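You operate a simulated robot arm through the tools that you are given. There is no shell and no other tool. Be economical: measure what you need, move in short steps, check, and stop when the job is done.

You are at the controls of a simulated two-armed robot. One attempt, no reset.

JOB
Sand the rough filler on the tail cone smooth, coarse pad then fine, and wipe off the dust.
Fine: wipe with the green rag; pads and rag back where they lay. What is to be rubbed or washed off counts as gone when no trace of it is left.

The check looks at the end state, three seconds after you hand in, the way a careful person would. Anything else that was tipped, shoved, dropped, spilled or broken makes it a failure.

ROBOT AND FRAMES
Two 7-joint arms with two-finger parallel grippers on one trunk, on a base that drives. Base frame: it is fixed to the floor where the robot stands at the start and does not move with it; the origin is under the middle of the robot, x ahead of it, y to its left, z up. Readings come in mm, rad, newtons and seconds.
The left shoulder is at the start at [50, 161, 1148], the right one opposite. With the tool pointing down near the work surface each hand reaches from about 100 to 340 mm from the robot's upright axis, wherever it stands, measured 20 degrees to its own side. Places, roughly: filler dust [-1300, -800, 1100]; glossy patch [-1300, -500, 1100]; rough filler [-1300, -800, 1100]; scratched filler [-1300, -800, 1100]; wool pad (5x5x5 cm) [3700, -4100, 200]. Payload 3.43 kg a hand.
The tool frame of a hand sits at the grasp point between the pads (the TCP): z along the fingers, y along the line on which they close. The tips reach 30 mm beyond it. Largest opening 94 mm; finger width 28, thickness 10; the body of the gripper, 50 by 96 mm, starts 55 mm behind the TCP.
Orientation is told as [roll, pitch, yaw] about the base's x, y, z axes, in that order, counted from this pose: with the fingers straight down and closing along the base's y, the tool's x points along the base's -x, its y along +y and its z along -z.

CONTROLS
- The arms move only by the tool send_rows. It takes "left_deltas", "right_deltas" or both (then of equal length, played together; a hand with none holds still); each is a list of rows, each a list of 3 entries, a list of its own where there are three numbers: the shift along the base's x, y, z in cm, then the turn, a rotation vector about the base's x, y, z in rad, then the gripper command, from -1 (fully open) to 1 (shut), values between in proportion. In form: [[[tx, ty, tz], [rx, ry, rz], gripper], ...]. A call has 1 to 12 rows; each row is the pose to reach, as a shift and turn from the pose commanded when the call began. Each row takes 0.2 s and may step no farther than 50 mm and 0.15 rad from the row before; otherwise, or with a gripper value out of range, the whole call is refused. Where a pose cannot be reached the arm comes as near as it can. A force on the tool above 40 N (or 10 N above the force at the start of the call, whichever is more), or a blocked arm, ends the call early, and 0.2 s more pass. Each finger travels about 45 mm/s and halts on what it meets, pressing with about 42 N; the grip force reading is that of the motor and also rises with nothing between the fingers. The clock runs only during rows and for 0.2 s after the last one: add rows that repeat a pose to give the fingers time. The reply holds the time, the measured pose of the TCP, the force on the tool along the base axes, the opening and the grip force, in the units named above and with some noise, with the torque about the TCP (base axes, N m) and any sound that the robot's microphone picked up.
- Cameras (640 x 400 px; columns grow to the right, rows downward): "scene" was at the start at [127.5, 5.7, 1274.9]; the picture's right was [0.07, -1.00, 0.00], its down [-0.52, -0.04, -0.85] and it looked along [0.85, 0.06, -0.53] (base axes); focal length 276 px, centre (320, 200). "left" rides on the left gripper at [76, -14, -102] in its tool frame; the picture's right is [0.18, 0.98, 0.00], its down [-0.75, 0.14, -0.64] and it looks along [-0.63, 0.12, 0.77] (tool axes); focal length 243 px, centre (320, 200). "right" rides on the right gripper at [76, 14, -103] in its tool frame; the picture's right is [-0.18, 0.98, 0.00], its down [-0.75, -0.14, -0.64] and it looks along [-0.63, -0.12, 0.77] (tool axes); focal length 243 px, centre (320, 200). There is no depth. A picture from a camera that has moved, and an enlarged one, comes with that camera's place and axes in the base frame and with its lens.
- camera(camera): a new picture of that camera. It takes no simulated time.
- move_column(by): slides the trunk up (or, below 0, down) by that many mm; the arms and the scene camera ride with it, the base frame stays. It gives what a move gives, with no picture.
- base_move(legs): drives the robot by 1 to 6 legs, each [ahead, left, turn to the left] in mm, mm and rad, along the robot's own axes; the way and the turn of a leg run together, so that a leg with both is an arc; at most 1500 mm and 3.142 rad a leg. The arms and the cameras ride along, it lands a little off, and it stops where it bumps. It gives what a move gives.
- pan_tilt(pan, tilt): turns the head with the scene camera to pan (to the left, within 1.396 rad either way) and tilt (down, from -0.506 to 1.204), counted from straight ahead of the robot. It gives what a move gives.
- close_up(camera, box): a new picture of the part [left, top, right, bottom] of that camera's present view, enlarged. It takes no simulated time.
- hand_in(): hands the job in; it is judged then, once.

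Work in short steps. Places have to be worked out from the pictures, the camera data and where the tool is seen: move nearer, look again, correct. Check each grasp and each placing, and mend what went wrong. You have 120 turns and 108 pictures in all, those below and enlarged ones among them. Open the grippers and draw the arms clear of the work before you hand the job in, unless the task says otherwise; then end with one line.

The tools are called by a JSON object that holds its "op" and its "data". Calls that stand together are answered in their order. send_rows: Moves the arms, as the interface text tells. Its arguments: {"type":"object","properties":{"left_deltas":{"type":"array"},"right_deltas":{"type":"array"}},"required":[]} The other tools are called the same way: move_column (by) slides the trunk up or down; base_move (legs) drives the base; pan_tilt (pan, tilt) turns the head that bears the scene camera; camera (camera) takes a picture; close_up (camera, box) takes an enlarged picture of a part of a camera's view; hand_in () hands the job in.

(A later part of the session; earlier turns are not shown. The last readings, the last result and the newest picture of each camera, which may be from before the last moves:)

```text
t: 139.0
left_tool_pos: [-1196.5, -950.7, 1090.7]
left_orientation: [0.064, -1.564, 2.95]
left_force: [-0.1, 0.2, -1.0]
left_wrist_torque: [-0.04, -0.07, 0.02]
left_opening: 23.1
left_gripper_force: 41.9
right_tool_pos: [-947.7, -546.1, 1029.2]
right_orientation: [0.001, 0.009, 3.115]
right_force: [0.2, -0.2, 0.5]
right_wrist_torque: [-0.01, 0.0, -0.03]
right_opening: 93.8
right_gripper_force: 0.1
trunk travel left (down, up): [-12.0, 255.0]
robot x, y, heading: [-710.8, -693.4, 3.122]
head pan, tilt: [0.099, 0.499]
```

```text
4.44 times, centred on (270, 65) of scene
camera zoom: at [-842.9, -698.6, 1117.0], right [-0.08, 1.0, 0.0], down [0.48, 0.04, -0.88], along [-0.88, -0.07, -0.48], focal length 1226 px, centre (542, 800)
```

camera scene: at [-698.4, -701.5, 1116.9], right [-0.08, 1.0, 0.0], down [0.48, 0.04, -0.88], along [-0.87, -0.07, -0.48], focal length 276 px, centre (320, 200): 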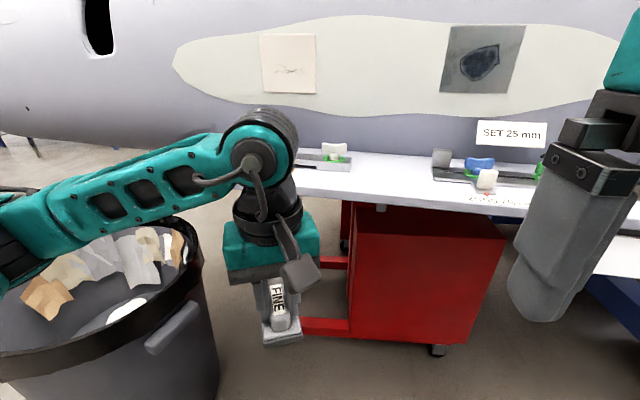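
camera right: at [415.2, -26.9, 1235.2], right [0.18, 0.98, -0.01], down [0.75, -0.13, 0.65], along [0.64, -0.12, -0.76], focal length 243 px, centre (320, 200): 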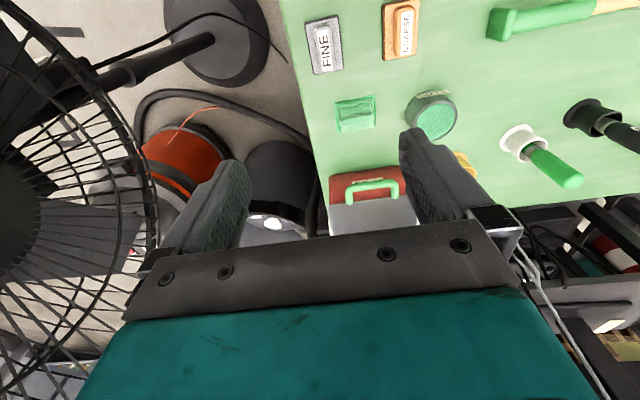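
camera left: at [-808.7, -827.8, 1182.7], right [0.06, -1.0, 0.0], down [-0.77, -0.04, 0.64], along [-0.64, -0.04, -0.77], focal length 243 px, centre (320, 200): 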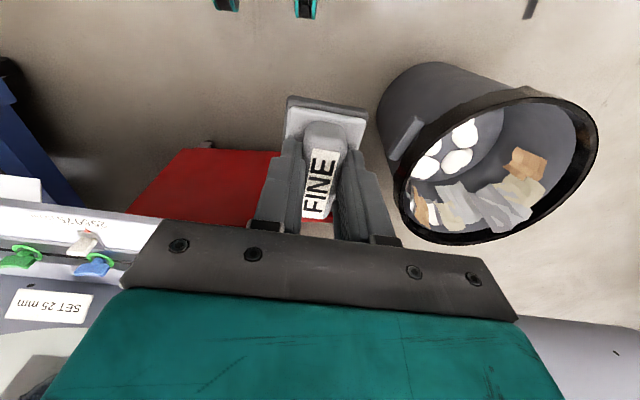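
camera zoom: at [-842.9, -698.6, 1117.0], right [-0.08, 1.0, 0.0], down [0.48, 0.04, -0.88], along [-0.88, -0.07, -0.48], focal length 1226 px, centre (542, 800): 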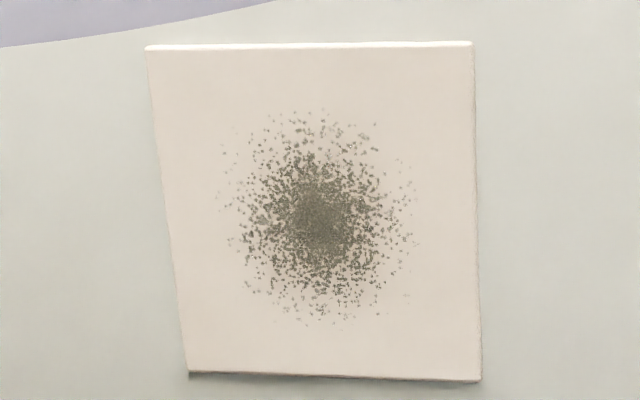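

Scratches are gone and dust has appeared. Now carry the FINE pad back: back off and turn the hand down.

{"op": "base_move", "data": {"legs": [[-150, 0, 0]]}}

{"op": "send_rows", "data": {"left_deltas": [[[1.5, 1, 0], [-0.0181, -0.1409, 0], 1], [[3, 2, 0], [-0.0361, -0.2818, 0], 1], [[4.5, 3, 0], [-0.0542, -0.4227, 0], 1], [[6, 4, 0], [-0.0722, -0.5636, 0], 1], [[7.5, 5, 0], [-0.0903, -0.7045, 0], 1], [[9, 6, 0], [-0.1083, -0.8455, 0], 1], [[10.5, 7, 0], [-0.1264, -0.9864, 0], 1], [[12, 8, 0], [-0.1444, -1.1273, 0], 1], [[13.5, 9, 0], [-0.1625, -1.2682, 0], 1], [[15, 10, 0], [-0.1805, -1.409, 0], 1], [[16, 10, 0], [-0.1985, -1.55, 0], 1], [[16, 10, 0], [-0.1985, -1.55, 0], 1]]}}

```text
t: 140.4
left_tool_pos: [-1047.5, -953.9, 1091.4]
left_orientation: [0.046, -1.564, 2.969]
left_force: [-0.3, -0.1, -0.4]
left_wrist_torque: [-0.01, -0.03, 0.04]
left_opening: 22.7
left_gripper_force: 42.4
right_tool_pos: [-798.0, -549.4, 1029.2]
right_orientation: [0.003, 0.007, 3.115]
right_force: [0.3, -0.3, 0.5]
right_wrist_torque: [0.0, 0.02, 0.02]
right_opening: 93.7
right_gripper_force: 0.1
trunk travel left (down, up): [-12.0, 255.0]
robot x, y, heading: [-558.7, -694.0, 3.121]
head pan, tilt: [0.099, 0.499]
```

```text
t: 143.0
left_tool_pos: [-886.8, -851.8, 1091.9]
left_orientation: [0.0, 0.002, 3.016]
left_force: [0.5, 0.3, -1.1]
left_wrist_torque: [0.03, 0.01, 0.0]
left_opening: 22.8
left_gripper_force: 42.1
right_tool_pos: [-797.8, -548.9, 1029.6]
right_orientation: [0.002, 0.008, 3.114]
right_force: [0.1, 0.4, -0.8]
right_wrist_torque: [0.01, -0.01, 0.02]
right_opening: 94.2
right_gripper_force: 0.2
trunk travel left (down, up): [-12.0, 255.0]
robot x, y, heading: [-559.2, -695.4, 3.121]
head pan, tilt: [0.099, 0.499]
```

Hand is down and level at z 1092, high enough. Drive back to the bench stance.

{"op": "base_move", "data": {"legs": [[-88, 0, 0], [-300, -800, 0], [0, 0, 2.815], [270, 4, 0]]}}

{"op": "pan_tilt", "data": {"pan": 0.35, "tilt": 0.9}}

{"op": "camera", "data": {"camera": "scene"}}

```text
t: 159.3
left_tool_pos: [458.7, 72.3, 1092.8]
left_orientation: [0.0, -0.002, -0.433]
left_force: [-0.2, 1.0, -1.2]
left_wrist_torque: [-0.03, 0.03, 0.01]
left_opening: 22.9
left_gripper_force: 41.3
right_tool_pos: [283.4, -190.0, 1028.3]
right_orientation: [0.003, 0.01, -0.33]
right_force: [0.3, -0.6, -0.1]
right_wrist_torque: [-0.01, -0.02, -0.02]
right_opening: 93.9
right_gripper_force: 0.1
trunk travel left (down, up): [-12.0, 255.0]
robot x, y, heading: [102.0, 19.1, -0.326]
head pan, tilt: [0.099, 0.499]
```

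```text
t: 160.2
left_tool_pos: [458.2, 73.7, 1092.9]
left_orientation: [-0.001, 0.0, -0.432]
left_force: [-0.3, 0.1, -0.7]
left_wrist_torque: [-0.01, -0.03, -0.01]
left_opening: 23.0
left_gripper_force: 41.9
right_tool_pos: [282.6, -190.7, 1029.0]
right_orientation: [0.004, 0.008, -0.331]
right_force: [0.0, -0.3, 0.3]
right_wrist_torque: [-0.02, 0.03, 0.0]
right_opening: 93.9
right_gripper_force: 0.1
trunk travel left (down, up): [-12.0, 255.0]
robot x, y, heading: [99.0, 20.6, -0.327]
head pan, tilt: [0.351, 0.901]
```

```text
57 pictures are left
camera scene: at [211.5, 8.6, 1083.1], right [0.03, -1.0, 0.0], down [-0.78, -0.02, -0.62], along [0.62, 0.02, -0.78], focal length 276 px, centre (320, 200)
```

scene: 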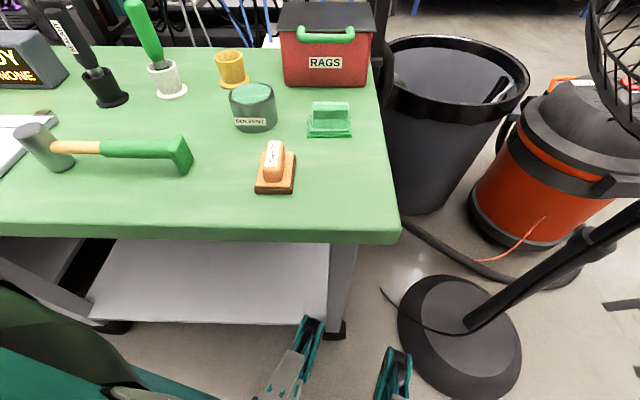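

Bench undisturbed. Swing FINE over (476,-32) with yaw 0 and descend to 890 in allowed steps.

{"op": "send_rows", "data": {"left_deltas": [[[0.5, -2, -3.5], [0, 0, 0.1], 1], [[1, -4, -7], [0, 0, 0.2], 1], [[1.4, -6.5, -10], [0, 0, 0.3], 1], [[1.8, -9, -13], [0, 0, 0.4], 1], [[1.8, -10.5, -16.5], [0, 0, 0.434], 1], [[1.8, -10.5, -20], [0, 0, 0.434], 1], [[1.8, -10.5, -20], [0, 0, 0.434], 1]]}}

{"op": "camera", "data": {"camera": "scene"}}

```text
t: 161.8
left_tool_pos: [475.4, -33.5, 892.0]
left_orientation: [0.0, 0.0, 0.0]
left_force: [-0.3, 0.5, 0.1]
left_wrist_torque: [0.0, 0.01, -0.01]
left_opening: 22.8
left_gripper_force: 42.4
right_tool_pos: [283.7, -190.3, 1029.8]
right_orientation: [0.001, 0.009, -0.331]
right_force: [-0.1, -0.8, 1.0]
right_wrist_torque: [-0.02, 0.01, 0.02]
right_opening: 93.9
right_gripper_force: 0.2
trunk travel left (down, up): [-12.0, 255.0]
robot x, y, heading: [100.3, 22.1, -0.323]
head pan, tilt: [0.351, 0.901]
```

```text
56 pictures are left
camera scene: at [211.5, 8.7, 1083.1], right [0.03, -1.0, 0.0], down [-0.78, -0.02, -0.62], along [0.62, 0.02, -0.78], focal length 276 px, centre (320, 200)
```

scene: 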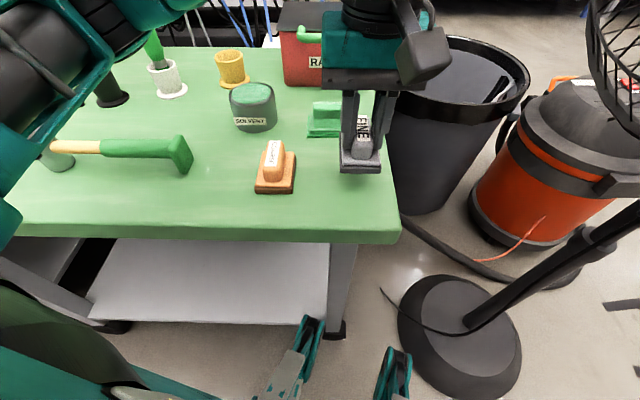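

Over its spot. Lower, release, rise.

{"op": "send_rows", "data": {"left_deltas": [[[0.05, 0.1, -2], [0, 0, 0], 1], [[0.05, 0.1, -3.2], [0, 0, 0], 1], [[0.05, 0.1, -3.9], [0, 0, 0], 1], [[0.05, 0.1, -4.1], [0, 0, 0], 1], [[0.05, 0.1, -4.1], [0, 0, 0], 0], [[0.05, 0.1, -4.1], [0, 0, 0], -0.2], [[0.05, 0.1, -4.1], [0, 0, 0], -0.2], [[0.05, 0.1, -1], [0, 0, 0], -0.2], [[0.05, 0.1, 3], [0, 0, 0], -0.2], [[0.05, 0.1, 7], [0, 0, 0], -0.2]]}}

{"op": "close_up", "data": {"camera": "scene", "box": [220, 80, 380, 200]}}

```text
t: 164.0
left_tool_pos: [476.6, -30.0, 961.9]
left_orientation: [-0.001, 0.0, 0.001]
left_force: [0.4, -0.3, 0.2]
left_wrist_torque: [0.02, 0.03, 0.0]
left_opening: 56.3
left_gripper_force: 0.1
right_tool_pos: [283.2, -191.6, 1029.8]
right_orientation: [0.002, 0.008, -0.332]
right_force: [-0.3, -0.9, 0.1]
right_wrist_torque: [-0.03, 0.0, -0.01]
right_opening: 93.9
right_gripper_force: 0.0
trunk travel left (down, up): [-12.0, 255.0]
robot x, y, heading: [103.3, 18.8, -0.329]
head pan, tilt: [0.351, 0.901]
```

```text
3.33 times, centred on (300, 140) of scene
camera zoom: at [211.2, 8.7, 1083.1], right [0.03, -1.0, 0.0], down [-0.78, -0.02, -0.62], along [0.62, 0.02, -0.78], focal length 920 px, centre (387, 400)
```

zoom: 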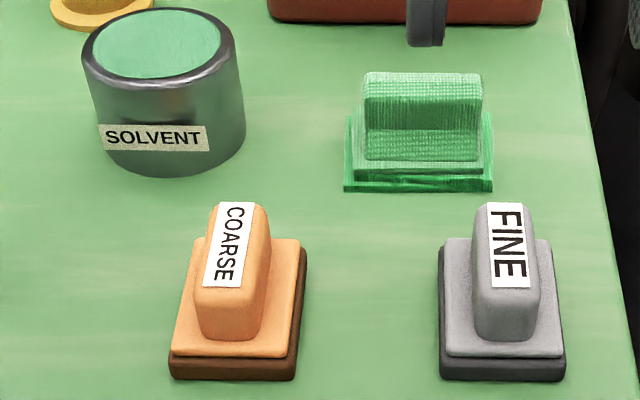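

FINE is back within a few mm. The rag's handle ridge runs along y at about (598,3), so I need yaw -90°. First move the hand inboard and turn it, and tuck the right arm further, before shifting the base.

{"op": "send_rows", "data": {"left_deltas": [[[0, 1, 0.5], [0, 0, -0.14], -1], [[0, 2, 1], [0, 0, -0.28], -1], [[0, 3, 1.5], [0, 0, -0.42], -1], [[0, 4, 2], [0, 0, -0.56], -1], [[0, 5, 2.5], [0, 0, -0.7], -1], [[0, 6, 3], [0, 0, -0.84], -1], [[0, 7, 3.5], [0, 0, -0.98], -1], [[0, 8, 4], [0, 0, -1.12], -1], [[0, 9, 4], [0, 0, -1.26], -1], [[0, 9, 4], [0, 0, -1.4], -1], [[0, 9, 4], [0, 0, -1.5], -1], [[0, 9, 4], [0, 0, -1.571], -1]], "right_deltas": [[[-1, 0, 0], [0, 0, 0], -1], [[-2, 0, 0], [0, 0, 0], -1], [[-3, 0, 0], [0, 0, 0], -1], [[-4, 0, 0], [0, 0, 0], -1], [[-5, 0, 0], [0, 0, 0], -1], [[-6, 0, 0], [0, 0, 0], -1], [[-7, 0, 0], [0, 0, 0], -1], [[-8, 0, 0], [0, 0, 0], -1], [[-8, 0, 0], [0, 0, 0], -1], [[-8, 0, 0], [0, 0, 0], -1], [[-8, 0, 0], [0, 0, 0], -1], [[-8, 0, 0], [0, 0, 0], -1]]}}

```text
t: 166.6
left_tool_pos: [476.5, 58.5, 1001.6]
left_orientation: [0.0, -0.002, -1.572]
left_force: [0.0, -0.8, -0.1]
left_wrist_torque: [-0.02, 0.0, 0.01]
left_opening: 94.0
left_gripper_force: 0.1
right_tool_pos: [201.9, -189.1, 1029.0]
right_orientation: [0.003, 0.009, -0.333]
right_force: [-0.2, -0.2, 0.2]
right_wrist_torque: [0.02, 0.03, 0.05]
right_opening: 94.1
right_gripper_force: 0.0
trunk travel left (down, up): [-12.0, 255.0]
robot x, y, heading: [100.4, 19.1, -0.324]
head pan, tilt: [0.351, 0.901]
```

Now shift the base right and turn slightly.

{"op": "base_move", "data": {"legs": [[42, -96, 0], [0, 0, -0.08]]}}

{"op": "pan_tilt", "data": {"pan": 0.4, "tilt": 0.8}}

{"op": "camera", "data": {"camera": "scene"}}

{"op": "camera", "data": {"camera": "left"}}

```text
t: 167.8
left_tool_pos: [483.2, -8.3, 1002.2]
left_orientation: [0.0, -0.003, -1.572]
left_force: [-0.5, -0.1, 0.5]
left_wrist_torque: [0.0, 0.0, 0.0]
left_opening: 94.0
left_gripper_force: 0.1
right_tool_pos: [207.1, -250.9, 1029.4]
right_orientation: [0.02, 0.01, -0.312]
right_force: [-0.5, 6.3, 1.4]
right_wrist_torque: [-0.4, -0.14, 0.23]
right_opening: 94.0
right_gripper_force: 0.2
trunk travel left (down, up): [-12.0, 255.0]
robot x, y, heading: [103.8, -50.2, -0.324]
head pan, tilt: [0.351, 0.901]
stopped in leg 1: the force on the tool passed its limit at 83 N (the readings are from after the stop); the commanded pose is now the measured one
```

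```text
t: 168.5
left_tool_pos: [483.2, -7.0, 1003.1]
left_orientation: [0.002, -0.003, -1.57]
left_force: [-0.1, 0.2, -0.9]
left_wrist_torque: [-0.01, -0.01, 0.0]
left_opening: 94.1
left_gripper_force: 0.0
right_tool_pos: [207.4, -249.3, 1029.3]
right_orientation: [0.018, 0.01, -0.314]
right_force: [-0.3, 9.9, 1.2]
right_wrist_torque: [-0.6, -0.12, 0.33]
right_opening: 93.9
right_gripper_force: 0.1
trunk travel left (down, up): [-12.0, 255.0]
robot x, y, heading: [104.0, -45.0, -0.324]
head pan, tilt: [0.4, 0.799]
```

```text
54 pictures are left
camera scene: at [222.1, -52.3, 1091.0], right [0.07, -1.0, 0.0], down [-0.72, -0.05, -0.7], along [0.7, 0.05, -0.72], focal length 276 px, centre (320, 200)
```

scene: 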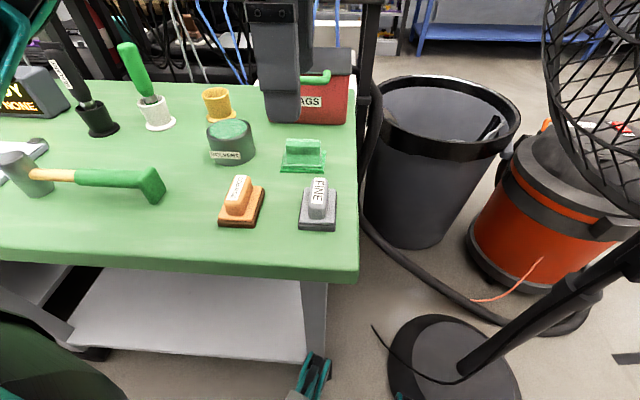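

```text
53 pictures are left
camera left: at [468.9, 69.6, 1104.4], right [0.98, 0.18, 0.0], down [0.14, -0.75, 0.64], along [0.12, -0.63, -0.77], focal length 243 px, centre (320, 200)
```

left: 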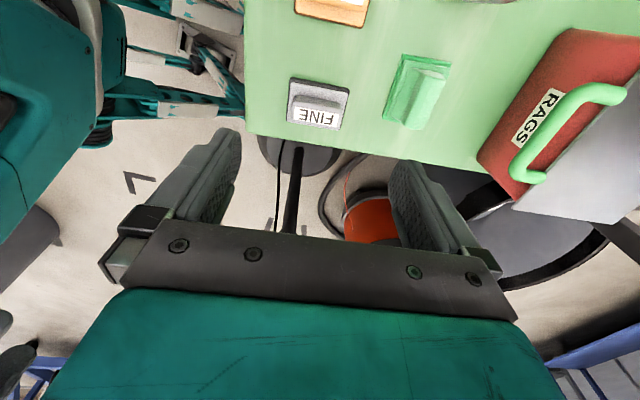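

The right hand touched something on its right (force +y). Look right to see it.

{"op": "pan_tilt", "data": {"pan": -0.9, "tilt": 0.5}}

{"op": "camera", "data": {"camera": "scene"}}

{"op": "camera", "data": {"camera": "right"}}

```text
t: 170.0
left_tool_pos: [482.8, -6.2, 1002.4]
left_orientation: [0.0, -0.005, -1.569]
left_force: [-0.7, 0.3, 0.2]
left_wrist_torque: [-0.02, -0.02, 0.0]
left_opening: 94.0
left_gripper_force: 0.0
right_tool_pos: [207.4, -250.7, 1029.8]
right_orientation: [0.021, 0.009, -0.314]
right_force: [-0.8, 10.9, 1.6]
right_wrist_torque: [-0.67, -0.08, 0.4]
right_opening: 94.0
right_gripper_force: 0.1
trunk travel left (down, up): [-12.0, 255.0]
robot x, y, heading: [107.4, -47.8, -0.327]
head pan, tilt: [-0.901, 0.499]
```

```text
52 pictures are left
camera scene: at [172.5, -143.7, 1117.1], right [-0.94, -0.34, 0.0], down [-0.16, 0.45, -0.88], along [0.3, -0.83, -0.48], focal length 276 px, centre (320, 200)
```

scene: 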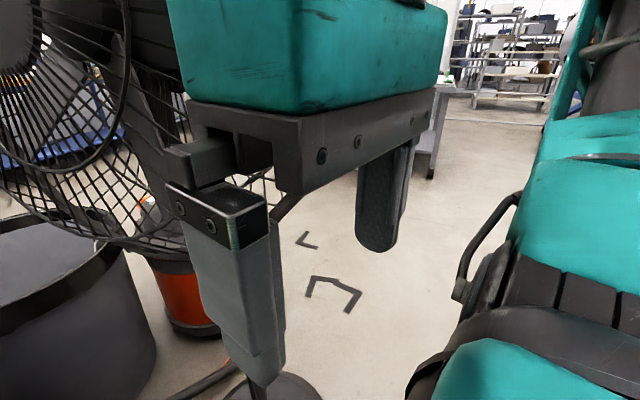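

```text
51 pictures are left
camera right: at [139.3, -215.5, 1133.2], right [0.48, 0.88, 0.02], down [0.68, -0.38, 0.63], along [0.56, -0.29, -0.78], focal length 243 px, centre (320, 200)
```

right: 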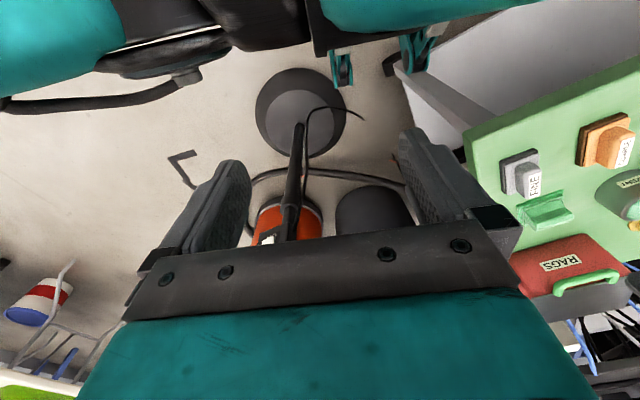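

Fan cage is just beside the right gripper; the fan base still measures at the same spot (≈460,-485). Relieve contact: base left 40, then move the right hand inboard and back.

{"op": "base_move", "data": {"legs": [[0, 40, 0]]}}

{"op": "send_rows", "data": {"right_deltas": [[[-2, 3, 0], [0, 0, 0], -1], [[-4, 6, 0], [0, 0, 0], -1], [[-4, 9, 0], [0, 0, 0], -1]]}}

{"op": "camera", "data": {"camera": "scene"}}

```text
t: 171.0
left_tool_pos: [490.5, 27.8, 1002.0]
left_orientation: [0.0, -0.001, -1.575]
left_force: [-0.6, 0.3, 0.0]
left_wrist_torque: [0.01, 0.02, -0.01]
left_opening: 94.1
left_gripper_force: 0.0
right_tool_pos: [213.7, -215.8, 1028.7]
right_orientation: [0.019, 0.011, -0.318]
right_force: [0.4, -1.0, -0.3]
right_wrist_torque: [-0.03, 0.05, -0.01]
right_opening: 94.2
right_gripper_force: 0.1
trunk travel left (down, up): [-12.0, 255.0]
robot x, y, heading: [112.2, -10.6, -0.327]
head pan, tilt: [-0.901, 0.499]
```

```text
t: 171.6
left_tool_pos: [491.2, 26.7, 1002.1]
left_orientation: [-0.001, -0.001, -1.574]
left_force: [1.4, -0.2, 0.2]
left_wrist_torque: [0.0, 0.0, 0.01]
left_opening: 94.2
left_gripper_force: 0.1
right_tool_pos: [182.6, -165.2, 1029.9]
right_orientation: [0.041, 0.038, -0.325]
right_force: [-0.2, 0.1, -0.6]
right_wrist_torque: [0.02, 0.01, 0.02]
right_opening: 94.1
right_gripper_force: 0.2
trunk travel left (down, up): [-12.0, 255.0]
robot x, y, heading: [112.3, -10.3, -0.326]
head pan, tilt: [-0.901, 0.499]
stopped in row 3 (right hand): the force on the tool passed its limit at 80 N (the readings are from after the stop); the commanded pose is now the measured one
```

```text
50 pictures are left
camera scene: at [179.3, -111.4, 1130.6], right [-0.95, -0.33, 0.0], down [-0.11, 0.33, -0.94], along [0.31, -0.89, -0.34], focal length 276 px, centre (320, 200)
```

scene: 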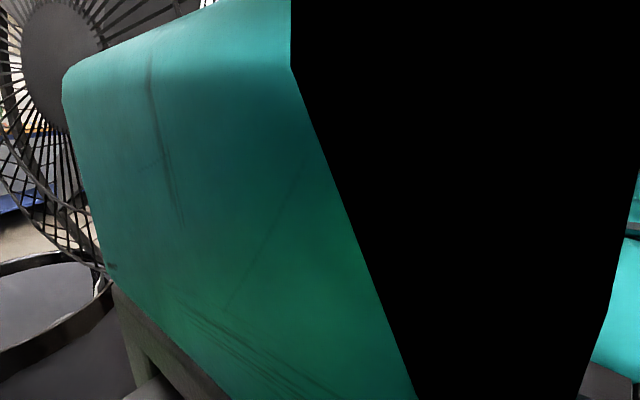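

The inboard right hand touched my own head camera. Move it out again (between head and fan), and turn the head back to the bench.

{"op": "send_rows", "data": {"right_deltas": [[[1, -1.5, 0], [-0.02, -0.02, 0], -1], [[3, -3, 0], [-0.041, -0.038, 0], -1], [[4, -3.5, 0], [-0.041, -0.038, 0], -1]]}}

{"op": "pan_tilt", "data": {"pan": 0.4, "tilt": 0.8}}

{"op": "camera", "data": {"camera": "scene"}}

```text
t: 172.4
left_tool_pos: [490.8, 26.9, 1002.5]
left_orientation: [-0.001, -0.002, -1.575]
left_force: [0.8, -0.1, -0.1]
left_wrist_torque: [-0.01, 0.0, -0.04]
left_opening: 94.1
left_gripper_force: 0.1
right_tool_pos: [221.2, -198.9, 1033.8]
right_orientation: [0.015, -0.023, -0.321]
right_force: [0.0, 0.2, -0.1]
right_wrist_torque: [0.0, -0.03, -0.01]
right_opening: 93.8
right_gripper_force: 0.0
trunk travel left (down, up): [-12.0, 255.0]
robot x, y, heading: [113.9, -7.6, -0.331]
head pan, tilt: [-0.901, 0.499]
```

```text
t: 173.9
left_tool_pos: [490.3, 26.8, 1001.9]
left_orientation: [-0.001, -0.001, -1.573]
left_force: [-0.7, -0.5, -0.4]
left_wrist_torque: [-0.01, -0.02, -0.02]
left_opening: 93.9
left_gripper_force: 0.0
right_tool_pos: [222.4, -198.9, 1034.0]
right_orientation: [0.014, -0.021, -0.321]
right_force: [0.7, 0.2, -0.5]
right_wrist_torque: [-0.01, 0.0, 0.0]
right_opening: 94.0
right_gripper_force: 0.0
trunk travel left (down, up): [-12.0, 255.0]
robot x, y, heading: [115.5, -5.1, -0.324]
head pan, tilt: [0.4, 0.799]
```

```text
49 pictures are left
camera scene: at [229.2, -17.2, 1091.0], right [0.07, -1.0, 0.0], down [-0.71, -0.05, -0.7], along [0.7, 0.05, -0.72], focal length 276 px, centre (320, 200)
```

scene: 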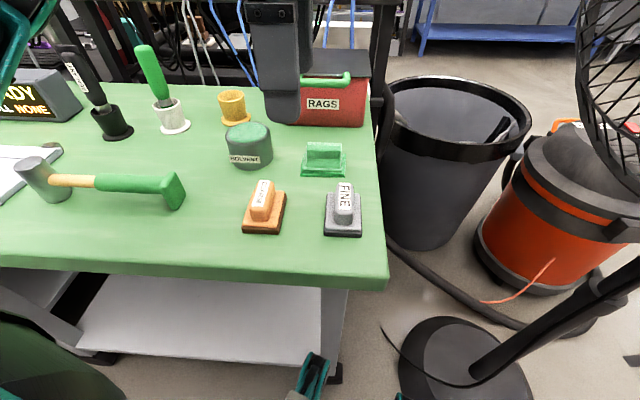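

Everything on the bench is intact. Try reaching above the rag from here.

{"op": "send_rows", "data": {"left_deltas": [[[3, -0.6, -1], [0, 0, 0], -1], [[6, -1.2, -2], [0, 0, 0], -1], [[9, -2, -4], [0, 0, 0], -1], [[10.5, -2.4, -7], [0, 0, 0], -1], [[10.5, -2.4, -7], [0, 0, 0], -1]]}}

{"op": "camera", "data": {"camera": "left"}}

{"op": "camera", "data": {"camera": "scene"}}

```text
t: 175.1
left_tool_pos: [515.4, -14.9, 928.8]
left_orientation: [0.0, -0.003, -1.573]
left_force: [0.1, 0.2, 0.6]
left_wrist_torque: [0.02, 0.01, -0.02]
left_opening: 94.0
left_gripper_force: 0.0
left hand out of reach, approached as far as the arm can: row 1, 2, 3, 4, 5
right_tool_pos: [221.5, -199.0, 1032.9]
right_orientation: [0.015, -0.022, -0.321]
right_force: [0.3, -0.6, 0.3]
right_wrist_torque: [0.01, 0.02, -0.01]
right_opening: 94.0
right_gripper_force: 0.1
trunk travel left (down, up): [-12.0, 255.0]
robot x, y, heading: [113.4, -7.9, -0.327]
head pan, tilt: [0.4, 0.799]
```

```text
48 pictures are left
camera left: at [501.2, 61.9, 1032.1], right [0.98, 0.18, 0.0], down [0.14, -0.75, 0.64], along [0.12, -0.63, -0.77], focal length 243 px, centre (320, 200)
```

left: 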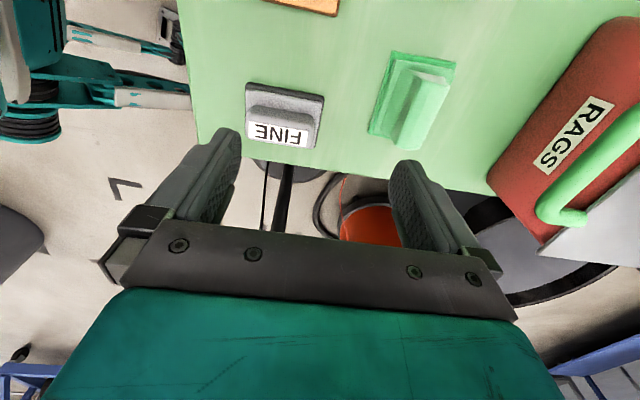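

```text
47 pictures are left
camera scene: at [229.3, -17.2, 1091.0], right [0.07, -1.0, 0.0], down [-0.72, -0.05, -0.7], along [0.7, 0.05, -0.72], focal length 276 px, centre (320, 200)
```

scene: 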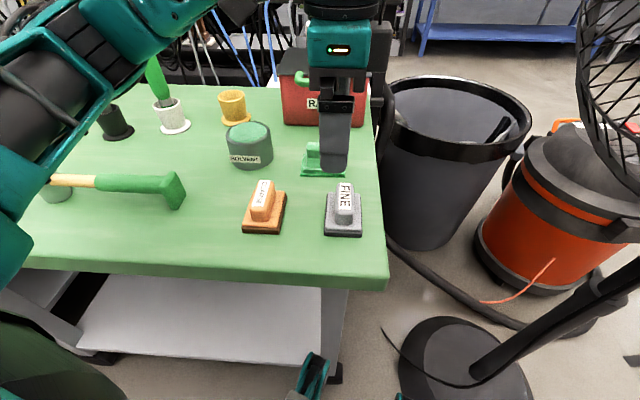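

Finger-down reach stops short (≈335 mm from the shoulder), so I'll grip the rag's ridge by its ends (58 mm, closing along y) with the tool tilted forward 30°. First yaw back to 0, raised.

{"op": "send_rows", "data": {"left_deltas": [[[-0.5, 0.3, 1], [0, 0, 0.14], -1], [[-1, 0.6, 2], [0, 0, 0.28], -1], [[-1.5, 1, 3], [0, 0, 0.42], -1], [[-2, 1.3, 4], [0, 0, 0.56], -1], [[-2.5, 1.6, 4], [0, 0, 0.7], -1], [[-2.5, 1.8, 4], [0, 0, 0.84], -1], [[-2.5, 1.8, 4], [0, 0, 0.98], -1], [[-2.5, 1.8, 4], [0, 0, 1.12], -1], [[-2.5, 1.8, 4], [0, 0, 1.26], -1], [[-2.5, 1.8, 4], [0, 0, 1.4], -1], [[-2.5, 1.8, 4], [0, 0, 1.5], -1], [[-2.5, 1.8, 4], [0, 0, 1.573], -1]]}}

{"op": "send_rows", "data": {"left_deltas": [[[2, 0, 0], [0, -0.13, 0], -1], [[4, 0, 0], [0, -0.26, 0], -1], [[6, 0, 0], [0, -0.39, 0], -1], [[8.5, 0, 0], [0, -0.52, 0], -1], [[8.5, 0, -2], [0, -0.52, 0], -1], [[8.5, 0, -2], [0, -0.52, 0], -1]]}}

{"op": "camera", "data": {"camera": "left"}}

{"op": "camera", "data": {"camera": "scene"}}

```text
t: 177.7
left_tool_pos: [489.1, 3.1, 971.1]
left_orientation: [-0.001, -0.002, 0.0]
left_force: [-0.2, 0.2, 0.1]
left_wrist_torque: [-0.02, 0.0, 0.01]
left_opening: 93.6
left_gripper_force: 0.1
right_tool_pos: [222.4, -199.3, 1032.7]
right_orientation: [0.012, -0.021, -0.321]
right_force: [0.4, 0.2, 0.4]
right_wrist_torque: [-0.01, 0.0, 0.01]
right_opening: 93.9
right_gripper_force: 0.1
trunk travel left (down, up): [-12.0, 255.0]
robot x, y, heading: [110.9, -13.3, -0.331]
head pan, tilt: [0.4, 0.799]
```

```text
t: 179.1
left_tool_pos: [574.3, 4.2, 950.8]
left_orientation: [0.0, -0.522, -0.002]
left_force: [-0.2, 0.7, 1.0]
left_wrist_torque: [-0.04, 0.0, -0.04]
left_opening: 93.9
left_gripper_force: 0.1
right_tool_pos: [222.8, -198.4, 1032.7]
right_orientation: [0.013, -0.022, -0.322]
right_force: [-0.1, 0.2, -0.2]
right_wrist_torque: [0.0, -0.02, -0.02]
right_opening: 93.9
right_gripper_force: 0.1
trunk travel left (down, up): [-12.0, 255.0]
robot x, y, heading: [118.1, -10.0, -0.325]
head pan, tilt: [0.4, 0.799]
```

```text
46 pictures are left
camera left: at [457.5, -10.0, 1002.0], right [-0.16, 0.98, -0.09], down [0.33, 0.14, 0.93], along [0.93, 0.12, -0.35], focal length 243 px, centre (320, 200)
```

left: 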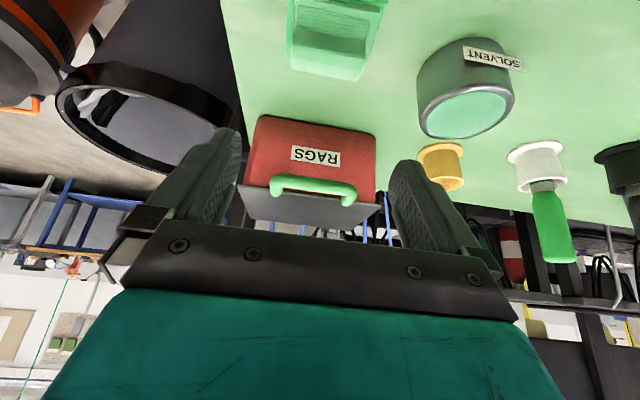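

```text
45 pictures are left
camera scene: at [229.3, -17.2, 1091.0], right [0.07, -1.0, 0.0], down [-0.72, -0.05, -0.7], along [0.7, 0.05, -0.72], focal length 276 px, centre (320, 200)
```

scene: 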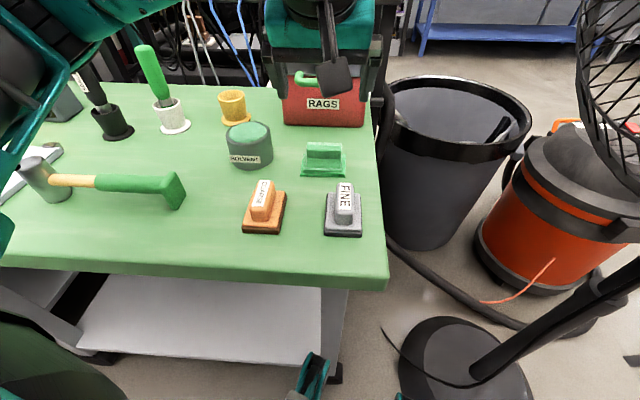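

Reached with tilt. Rag ridge: x 586–610, y≈3±29. Descend to z≈868 and check.

{"op": "send_rows", "data": {"left_deltas": [[[0.4, -0.1, -3], [0, 0, 0], -1], [[0.9, -0.1, -6], [0, 0, 0], -1], [[0.9, -0.1, -8.3], [0, 0, 0], -1], [[0.9, -0.1, -8.3], [0, 0, 0], -1]]}}

{"op": "close_up", "data": {"camera": "scene", "box": [250, 80, 410, 200]}}

{"op": "camera", "data": {"camera": "left"}}

```text
t: 180.1
left_tool_pos: [586.7, 3.2, 869.0]
left_orientation: [0.0, -0.522, -0.003]
left_force: [0.0, 0.0, 0.3]
left_wrist_torque: [-0.03, -0.01, -0.02]
left_opening: 94.0
left_gripper_force: 0.1
right_tool_pos: [222.1, -199.5, 1032.4]
right_orientation: [0.013, -0.02, -0.32]
right_force: [-0.4, -0.3, 0.1]
right_wrist_torque: [0.01, 0.0, -0.01]
right_opening: 93.9
right_gripper_force: 0.0
trunk travel left (down, up): [-12.0, 255.0]
robot x, y, heading: [107.9, -10.4, -0.326]
head pan, tilt: [0.4, 0.799]
```

```text
3.33 times, centred on (330, 140) of scene
camera zoom: at [229.2, -17.2, 1091.0], right [0.07, -1.0, 0.0], down [-0.72, -0.05, -0.7], along [0.7, 0.05, -0.72], focal length 920 px, centre (287, 400)
```

zoom: 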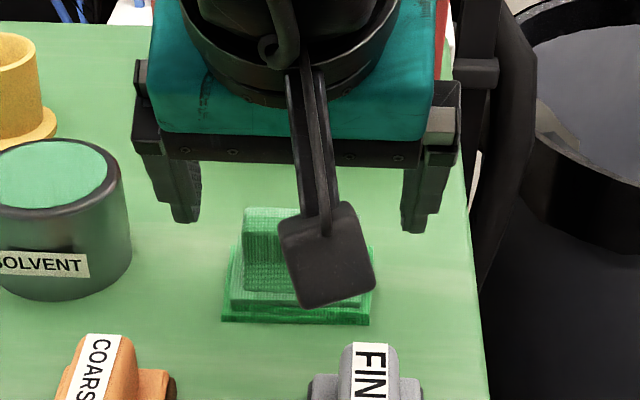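

```text
43 pictures are left
camera left: at [468.2, -11.0, 919.7], right [-0.16, 0.98, -0.09], down [0.33, 0.14, 0.93], along [0.93, 0.12, -0.35], focal length 243 px, centre (320, 200)
```

left: 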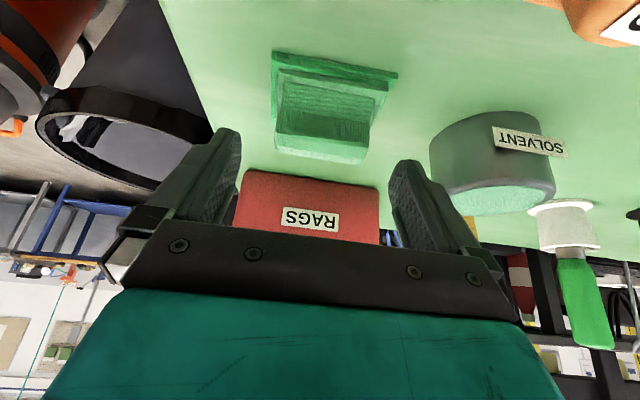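

Well aligned (ridge centre ≈ (598,4)). Lower 18 mm and close on the ridge ends.

{"op": "send_rows", "data": {"left_deltas": [[[-0.1, 0.1, -0.9], [0, 0, 0], -1], [[-0.1, 0.1, -1.8], [0, 0, 0], -1], [[-0.1, 0.1, -1.8], [0, 0, 0], 0], [[-0.1, 0.1, -1.8], [0, 0, 0], 1], [[-0.1, 0.1, -1.8], [0, 0, 0], 1], [[-0.1, 0.1, -1.8], [0, 0, 0], 1], [[-0.1, 0.1, -1.8], [0, 0, 0], 1]]}}

{"op": "camera", "data": {"camera": "left"}}

{"op": "close_up", "data": {"camera": "scene", "box": [250, 80, 410, 200]}}

```text
t: 181.7
left_tool_pos: [585.2, 3.8, 850.3]
left_orientation: [-0.001, -0.523, -0.001]
left_force: [-0.3, -0.2, 0.7]
left_wrist_torque: [0.01, -0.01, -0.02]
left_opening: 54.9
left_gripper_force: 41.9
right_tool_pos: [221.7, -200.1, 1033.3]
right_orientation: [0.013, -0.021, -0.321]
right_force: [0.3, -0.8, 0.0]
right_wrist_torque: [0.01, -0.02, -0.05]
right_opening: 93.8
right_gripper_force: 0.1
trunk travel left (down, up): [-12.0, 255.0]
robot x, y, heading: [112.8, -8.6, -0.326]
head pan, tilt: [0.4, 0.799]
```

```text
42 pictures are left
camera left: at [467.1, -10.1, 902.0], right [-0.16, 0.98, -0.09], down [0.33, 0.14, 0.93], along [0.93, 0.12, -0.35], focal length 243 px, centre (320, 200)
```

left: 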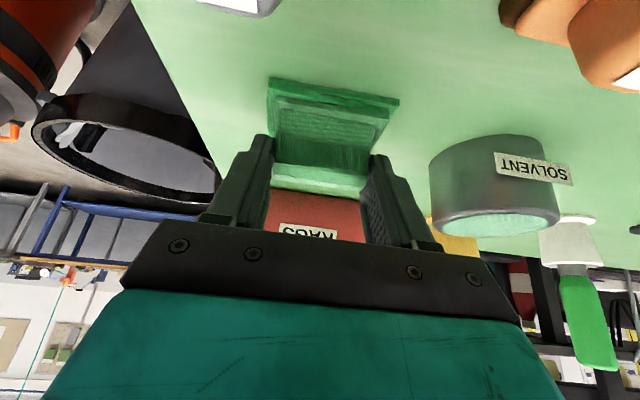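

```text
3.33 times, centred on (330, 140) of scene
camera zoom: at [229.2, -17.2, 1091.0], right [0.07, -1.0, 0.0], down [-0.72, -0.05, -0.7], along [0.7, 0.05, -0.72], focal length 920 px, centre (287, 400)
```

zoom: 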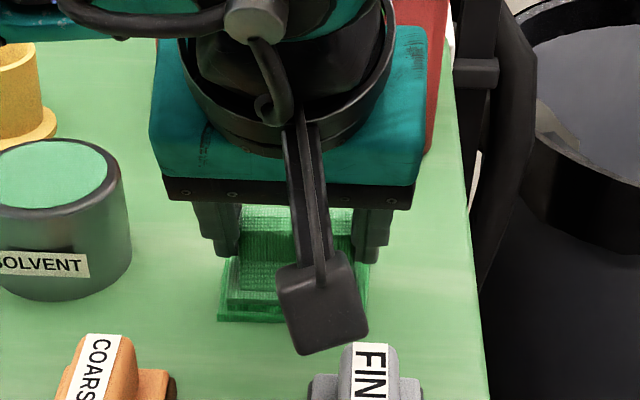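

Ridge held at 54.9 mm. Lift straight up, then retract.

{"op": "send_rows", "data": {"left_deltas": [[[0, 0, 2], [0, 0, 0], 1], [[0, 0, 6], [0, 0, 0], 1], [[0, 0, 10], [0, 0, 0], 1], [[-2.5, 1, 13], [0, 0, 0], 1], [[-5, 2, 16], [0, 0, 0], 1], [[-7.5, 3.5, 19], [0, 0, 0], 1], [[-10, 5, 21], [0, 0, 0], 1], [[-12, 6, 22], [0, 0, 0], 1]]}}

{"op": "camera", "data": {"camera": "left"}}

```text
t: 183.5
left_tool_pos: [463.2, 65.3, 1068.4]
left_orientation: [0.003, -0.512, 0.003]
left_force: [-0.7, 0.1, -1.1]
left_wrist_torque: [-0.02, 0.06, 0.01]
left_opening: 54.8
left_gripper_force: 41.8
right_tool_pos: [222.6, -199.4, 1034.1]
right_orientation: [0.015, -0.021, -0.321]
right_force: [0.6, 0.0, -0.9]
right_wrist_torque: [0.02, -0.01, -0.01]
right_opening: 93.9
right_gripper_force: 0.0
trunk travel left (down, up): [-12.0, 255.0]
robot x, y, heading: [113.0, -12.0, -0.332]
head pan, tilt: [0.4, 0.799]
```

```text
40 pictures are left
camera left: at [346.7, 50.7, 1120.1], right [-0.16, 0.98, -0.09], down [0.34, 0.14, 0.93], along [0.93, 0.12, -0.36], focal length 243 px, centre (320, 200)
```

left: 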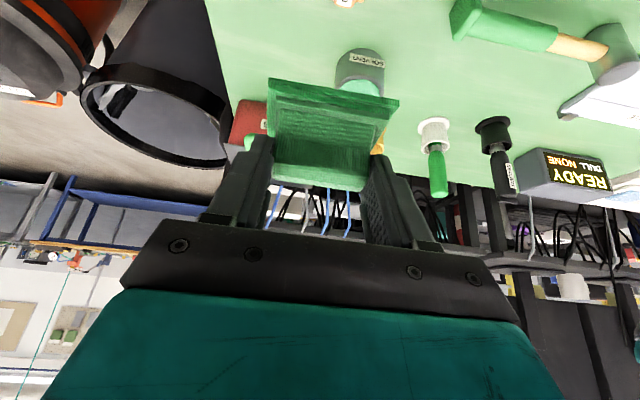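

Rag held squarely. Drive back to the cone.

{"op": "base_move", "data": {"legs": [[-289, 23, 0], [0, 0, -2.83], [300, 800, 0], [100, 0, 0]]}}

{"op": "pan_tilt", "data": {"pan": 0.1, "tilt": 0.5}}

```text
t: 199.7
left_tool_pos: [-860.2, -867.3, 1068.2]
left_orientation: [0.004, -0.517, -2.808]
left_force: [0.4, 0.4, -0.2]
left_wrist_torque: [-0.01, 0.01, -0.01]
left_opening: 54.6
left_gripper_force: 42.0
right_tool_pos: [-720.4, -538.0, 1032.2]
right_orientation: [0.014, -0.021, -3.127]
right_force: [0.7, 0.3, 0.2]
right_wrist_torque: [-0.01, -0.03, -0.02]
right_opening: 94.1
right_gripper_force: 0.0
trunk travel left (down, up): [-12.0, 255.0]
robot x, y, heading: [-553.9, -685.2, -3.135]
head pan, tilt: [0.4, 0.799]
```

```text
t: 200.5
left_tool_pos: [-859.4, -866.4, 1068.9]
left_orientation: [0.003, -0.522, -2.809]
left_force: [0.6, 0.0, -1.4]
left_wrist_torque: [-0.01, -0.01, 0.01]
left_opening: 54.7
left_gripper_force: 41.7
right_tool_pos: [-720.1, -538.2, 1032.8]
right_orientation: [0.015, -0.022, -3.126]
right_force: [0.8, 0.8, 0.8]
right_wrist_torque: [0.02, 0.02, 0.05]
right_opening: 94.0
right_gripper_force: 0.1
trunk travel left (down, up): [-12.0, 255.0]
robot x, y, heading: [-557.9, -682.1, -3.133]
head pan, tilt: [0.099, 0.499]
```

Untilt the hand, then yaw it -90°-ish so that the wiping face can point at the panel with the wrist rolled.

{"op": "send_rows", "data": {"left_deltas": [[[-0.5, 0.5, 0], [0.0425, -0.123, 0], 1], [[-1, 1, 0], [0.085, -0.246, 0], 1], [[-1.5, 1.5, 0], [0.1275, -0.369, 0], 1], [[-2, 2, 0], [0.17, -0.491, 0], 1]]}}

{"op": "send_rows", "data": {"left_deltas": [[[0, 0, 0], [0, 0, -0.14], 1], [[0, 0, 0], [0, 0, -0.28], 1], [[0, 0, 0], [0, 0, -0.42], 1], [[0, 0, 0], [0, 0, -0.56], 1], [[0, 0, 0], [0, 0, -0.7], 1], [[0, 0, 0], [0, 0, -0.84], 1], [[0, 0, 0], [0, 0, -0.98], 1], [[0, 0, 0], [0, 0, -1.12], 1], [[0, 0, 0], [0, 0, -1.26], 1], [[0, 0, 0], [0, 0, -1.4], 1], [[0, 0, 0], [0, 0, -1.54], 1], [[0, 0, 0], [0, 0, -1.68], 1]]}}

```text
t: 201.5
left_tool_pos: [-880.9, -847.5, 1068.8]
left_orientation: [0.004, 0.003, -2.808]
left_force: [-0.6, 0.3, -1.0]
left_wrist_torque: [0.0, 0.02, -0.02]
left_opening: 55.1
left_gripper_force: 41.8
right_tool_pos: [-721.3, -538.9, 1034.3]
right_orientation: [0.014, -0.021, -3.127]
right_force: [0.1, 0.1, 0.7]
right_wrist_torque: [-0.01, 0.03, -0.01]
right_opening: 93.7
right_gripper_force: 0.0
trunk travel left (down, up): [-12.0, 255.0]
robot x, y, heading: [-552.5, -680.9, -3.132]
head pan, tilt: [0.099, 0.499]
```

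```text
t: 204.1
left_tool_pos: [-856.0, -826.9, 1054.8]
left_orientation: [0.003, 0.001, 1.794]
left_force: [0.1, -0.3, -0.9]
left_wrist_torque: [0.01, 0.02, 0.03]
left_opening: 54.6
left_gripper_force: 41.8
left hand out of reach, approached as far as the arm can: row 11, 12
right_tool_pos: [-720.9, -538.8, 1032.7]
right_orientation: [0.015, -0.022, -3.128]
right_force: [-0.2, 0.1, -0.6]
right_wrist_torque: [-0.01, 0.02, -0.01]
right_opening: 93.9
right_gripper_force: 0.0
trunk travel left (down, up): [-12.0, 255.0]
robot x, y, heading: [-556.0, -679.9, -3.13]
head pan, tilt: [0.099, 0.499]
```

Yaw limit reached near here, but in a horizontal pose the remaining turn falls to other joints. Pitch the hand up from this roll, extending forward.

{"op": "send_rows", "data": {"left_deltas": [[[-1.5, 0, 0.3], [-0.0316, 0.1392, 0], 1], [[-3, 0, 0.6], [-0.0632, 0.2785, 0], 1], [[-4.5, 0, 0.9], [-0.0948, 0.4177, 0], 1], [[-6, 0, 1.2], [-0.1264, 0.557, 0], 1], [[-7.5, 0, 1.5], [-0.158, 0.6962, 0], 1], [[-9, 0, 1.8], [-0.1896, 0.8355, 0], 1], [[-10.5, 0, 2.1], [-0.2213, 0.9747, 0], 1], [[-12, 0, 2.4], [-0.2529, 1.114, 0], 1], [[-13.5, 0, 2.7], [-0.2845, 1.2532, 0], 1], [[-15, 0, 3], [-0.3161, 1.3925, 0], 1], [[-16.5, 0, 3], [-0.3477, 1.5317, 0], 1], [[-18, 0, 3], [-0.3477, 1.5317, 0], 1]]}}

{"op": "camera", "data": {"camera": "left"}}

```text
t: 206.7
left_tool_pos: [-1035.7, -828.9, 1086.1]
left_orientation: [1.574, 0.0, 1.794]
left_force: [0.2, 0.2, -0.7]
left_wrist_torque: [-0.01, -0.04, 0.0]
left_opening: 55.1
left_gripper_force: 42.2
left hand out of reach, approached as far as the arm can: row 1, 2, 3, 4, 5, 6
right_tool_pos: [-721.1, -538.2, 1033.0]
right_orientation: [0.014, -0.02, -3.128]
right_force: [1.2, 0.2, -0.1]
right_wrist_torque: [-0.02, -0.01, 0.02]
right_opening: 94.0
right_gripper_force: 0.1
trunk travel left (down, up): [-12.0, 255.0]
robot x, y, heading: [-553.1, -681.1, -3.13]
head pan, tilt: [0.099, 0.499]
```

```text
39 pictures are left
camera left: at [-919.8, -880.0, 1070.5], right [0.04, -0.18, 0.98], down [0.46, 0.88, 0.14], along [-0.89, 0.45, 0.12], focal length 243 px, centre (320, 200)
```

left: 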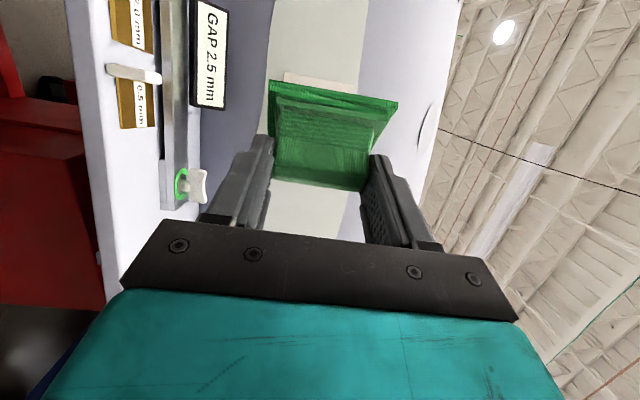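

Reached, tool horizontal and fully controllable. Now yaw -0.874 so the rag face squares to the panel.

{"op": "send_rows", "data": {"left_deltas": [[[0, 0, 0], [0, 0, -0.13], 1], [[0, 0, 0], [0, 0, -0.26], 1], [[0, 0, 0], [0, 0, -0.39], 1], [[0, 0, 0], [0, 0, -0.52], 1], [[0, 0, 0], [0, 0, -0.65], 1], [[0, 0, 0], [0, 0, -0.78], 1], [[0, 0, 0], [0, 0, -0.874], 1], [[0, 0, 0], [0, 0, -0.874], 1]]}}

{"op": "camera", "data": {"camera": "left"}}

{"op": "camera", "data": {"camera": "scene"}}

```text
t: 208.5
left_tool_pos: [-1038.1, -828.3, 1085.1]
left_orientation: [1.574, -0.02, 0.919]
left_force: [-0.2, -0.9, -1.2]
left_wrist_torque: [-0.01, -0.04, -0.01]
left_opening: 54.8
left_gripper_force: 41.9
right_tool_pos: [-719.1, -537.3, 1034.3]
right_orientation: [0.015, -0.022, -3.128]
right_force: [-0.1, -1.0, 0.7]
right_wrist_torque: [0.04, -0.03, 0.02]
right_opening: 94.1
right_gripper_force: 0.1
trunk travel left (down, up): [-12.0, 255.0]
robot x, y, heading: [-553.7, -681.5, -3.139]
head pan, tilt: [0.099, 0.499]
```

```text
38 pictures are left
camera left: at [-1001.9, -950.0, 1068.8], right [-0.12, -0.16, 0.98], down [0.97, 0.21, 0.15], along [-0.23, 0.96, 0.13], focal length 243 px, centre (320, 200)
```

left: 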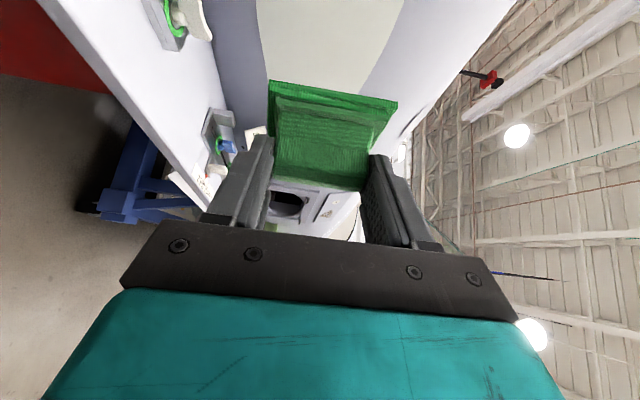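

```text
37 pictures are left
camera scene: at [-686.9, -691.6, 1116.9], right [-0.11, 0.99, 0.0], down [0.48, 0.05, -0.88], along [-0.87, -0.09, -0.48], focal length 276 px, centre (320, 200)
```

scene: 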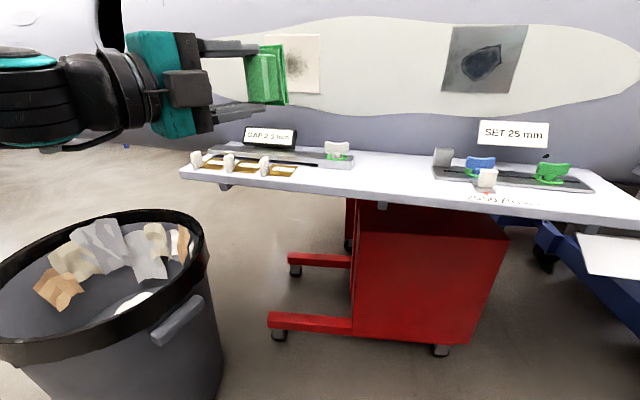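

Rag now faces the panel. Drive ahead 150 mm.

{"op": "base_move", "data": {"legs": [[150, 0, 0]]}}

{"op": "close_up", "data": {"camera": "scene", "box": [160, 0, 360, 160]}}

```text
t: 209.9
left_tool_pos: [-1186.9, -828.2, 1085.0]
left_orientation: [1.573, -0.019, 0.922]
left_force: [0.1, 0.7, -0.9]
left_wrist_torque: [0.01, 0.01, -0.01]
left_opening: 54.7
left_gripper_force: 41.6
right_tool_pos: [-869.5, -539.8, 1033.0]
right_orientation: [0.013, -0.022, -3.126]
right_force: [0.4, 0.0, 0.1]
right_wrist_torque: [-0.02, 0.01, -0.01]
right_opening: 93.9
right_gripper_force: 0.0
trunk travel left (down, up): [-12.0, 255.0]
robot x, y, heading: [-702.2, -685.2, -3.139]
head pan, tilt: [0.099, 0.499]
```

```text
2.50 times, centred on (260, 80) of scene
camera zoom: at [-837.3, -692.7, 1116.9], right [-0.11, 0.99, 0.0], down [0.48, 0.05, -0.88], along [-0.87, -0.09, -0.48], focal length 690 px, centre (470, 500)
```

zoom: 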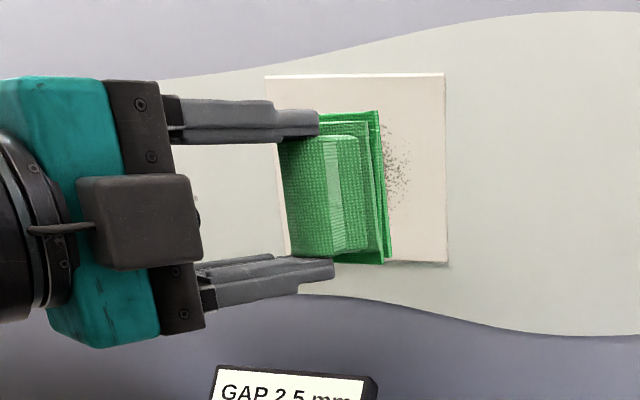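

Rag is parallel with the panel. Advance to light contact.

{"op": "send_rows", "data": {"left_deltas": [[[-4, -0.2, 0.2], [0, 0.019, 0], 1], [[-7.5, -0.4, 0.2], [0, 0.019, 0], 1], [[-8.1, -0.4, 0.2], [0, 0.019, 0], 1], [[-8.4, -0.4, 0.2], [0, 0.019, 0], 1], [[-8.7, -0.4, 0.2], [0, 0.019, 0], 1], [[-9, -0.4, 0.2], [0, 0.019, 0], 1], [[-9.2, -0.4, 0.2], [0, 0.019, 0], 1]]}}

```text
t: 211.5
left_tool_pos: [-1274.4, -830.9, 1105.7]
left_orientation: [1.577, -0.013, 0.922]
left_force: [-0.8, 0.3, -0.5]
left_wrist_torque: [-0.03, -0.04, 0.02]
left_opening: 54.8
left_gripper_force: 42.3
left hand out of reach, approached as far as the arm can: row 1, 2, 3, 4, 5, 6, 7
right_tool_pos: [-870.3, -539.8, 1033.4]
right_orientation: [0.013, -0.02, -3.127]
right_force: [-0.4, -0.4, -0.3]
right_wrist_torque: [0.03, -0.01, 0.0]
right_opening: 93.9
right_gripper_force: 0.0
trunk travel left (down, up): [-12.0, 255.0]
robot x, y, heading: [-704.7, -682.7, -3.14]
head pan, tilt: [0.099, 0.499]
```

Out of reach by stretch. Pull the hand back 70 mm, then bring the base in 70 mm.

{"op": "send_rows", "data": {"left_deltas": [[[3, 0, 0], [0, 0, 0], 1], [[7, 0, 0], [0, 0, 0], 1], [[7, 0, 0], [0, 0, 0], 1]]}}

{"op": "base_move", "data": {"legs": [[55, 0, 0]]}}

```text
t: 212.3
left_tool_pos: [-1203.1, -832.5, 1104.3]
left_orientation: [1.589, -0.009, 0.92]
left_force: [0.2, 1.0, -0.8]
left_wrist_torque: [0.01, -0.03, 0.03]
left_opening: 54.7
left_gripper_force: 41.8
right_tool_pos: [-871.1, -538.3, 1032.7]
right_orientation: [0.012, -0.022, -3.126]
right_force: [0.5, 1.0, 0.1]
right_wrist_torque: [0.01, -0.05, 0.04]
right_opening: 94.1
right_gripper_force: 0.0
trunk travel left (down, up): [-12.0, 255.0]
robot x, y, heading: [-705.9, -680.4, -3.135]
head pan, tilt: [0.099, 0.499]
```

```text
t: 213.3
left_tool_pos: [-1258.4, -832.6, 1103.4]
left_orientation: [1.588, -0.009, 0.922]
left_force: [-0.8, -0.4, -0.4]
left_wrist_torque: [0.0, -0.02, 0.0]
left_opening: 54.6
left_gripper_force: 41.9
right_tool_pos: [-926.4, -539.4, 1033.7]
right_orientation: [0.015, -0.019, -3.126]
right_force: [-0.5, 0.5, 0.2]
right_wrist_torque: [-0.03, -0.05, -0.01]
right_opening: 93.8
right_gripper_force: 0.0
trunk travel left (down, up): [-12.0, 255.0]
robot x, y, heading: [-760.6, -680.5, -3.133]
head pan, tilt: [0.099, 0.499]
```

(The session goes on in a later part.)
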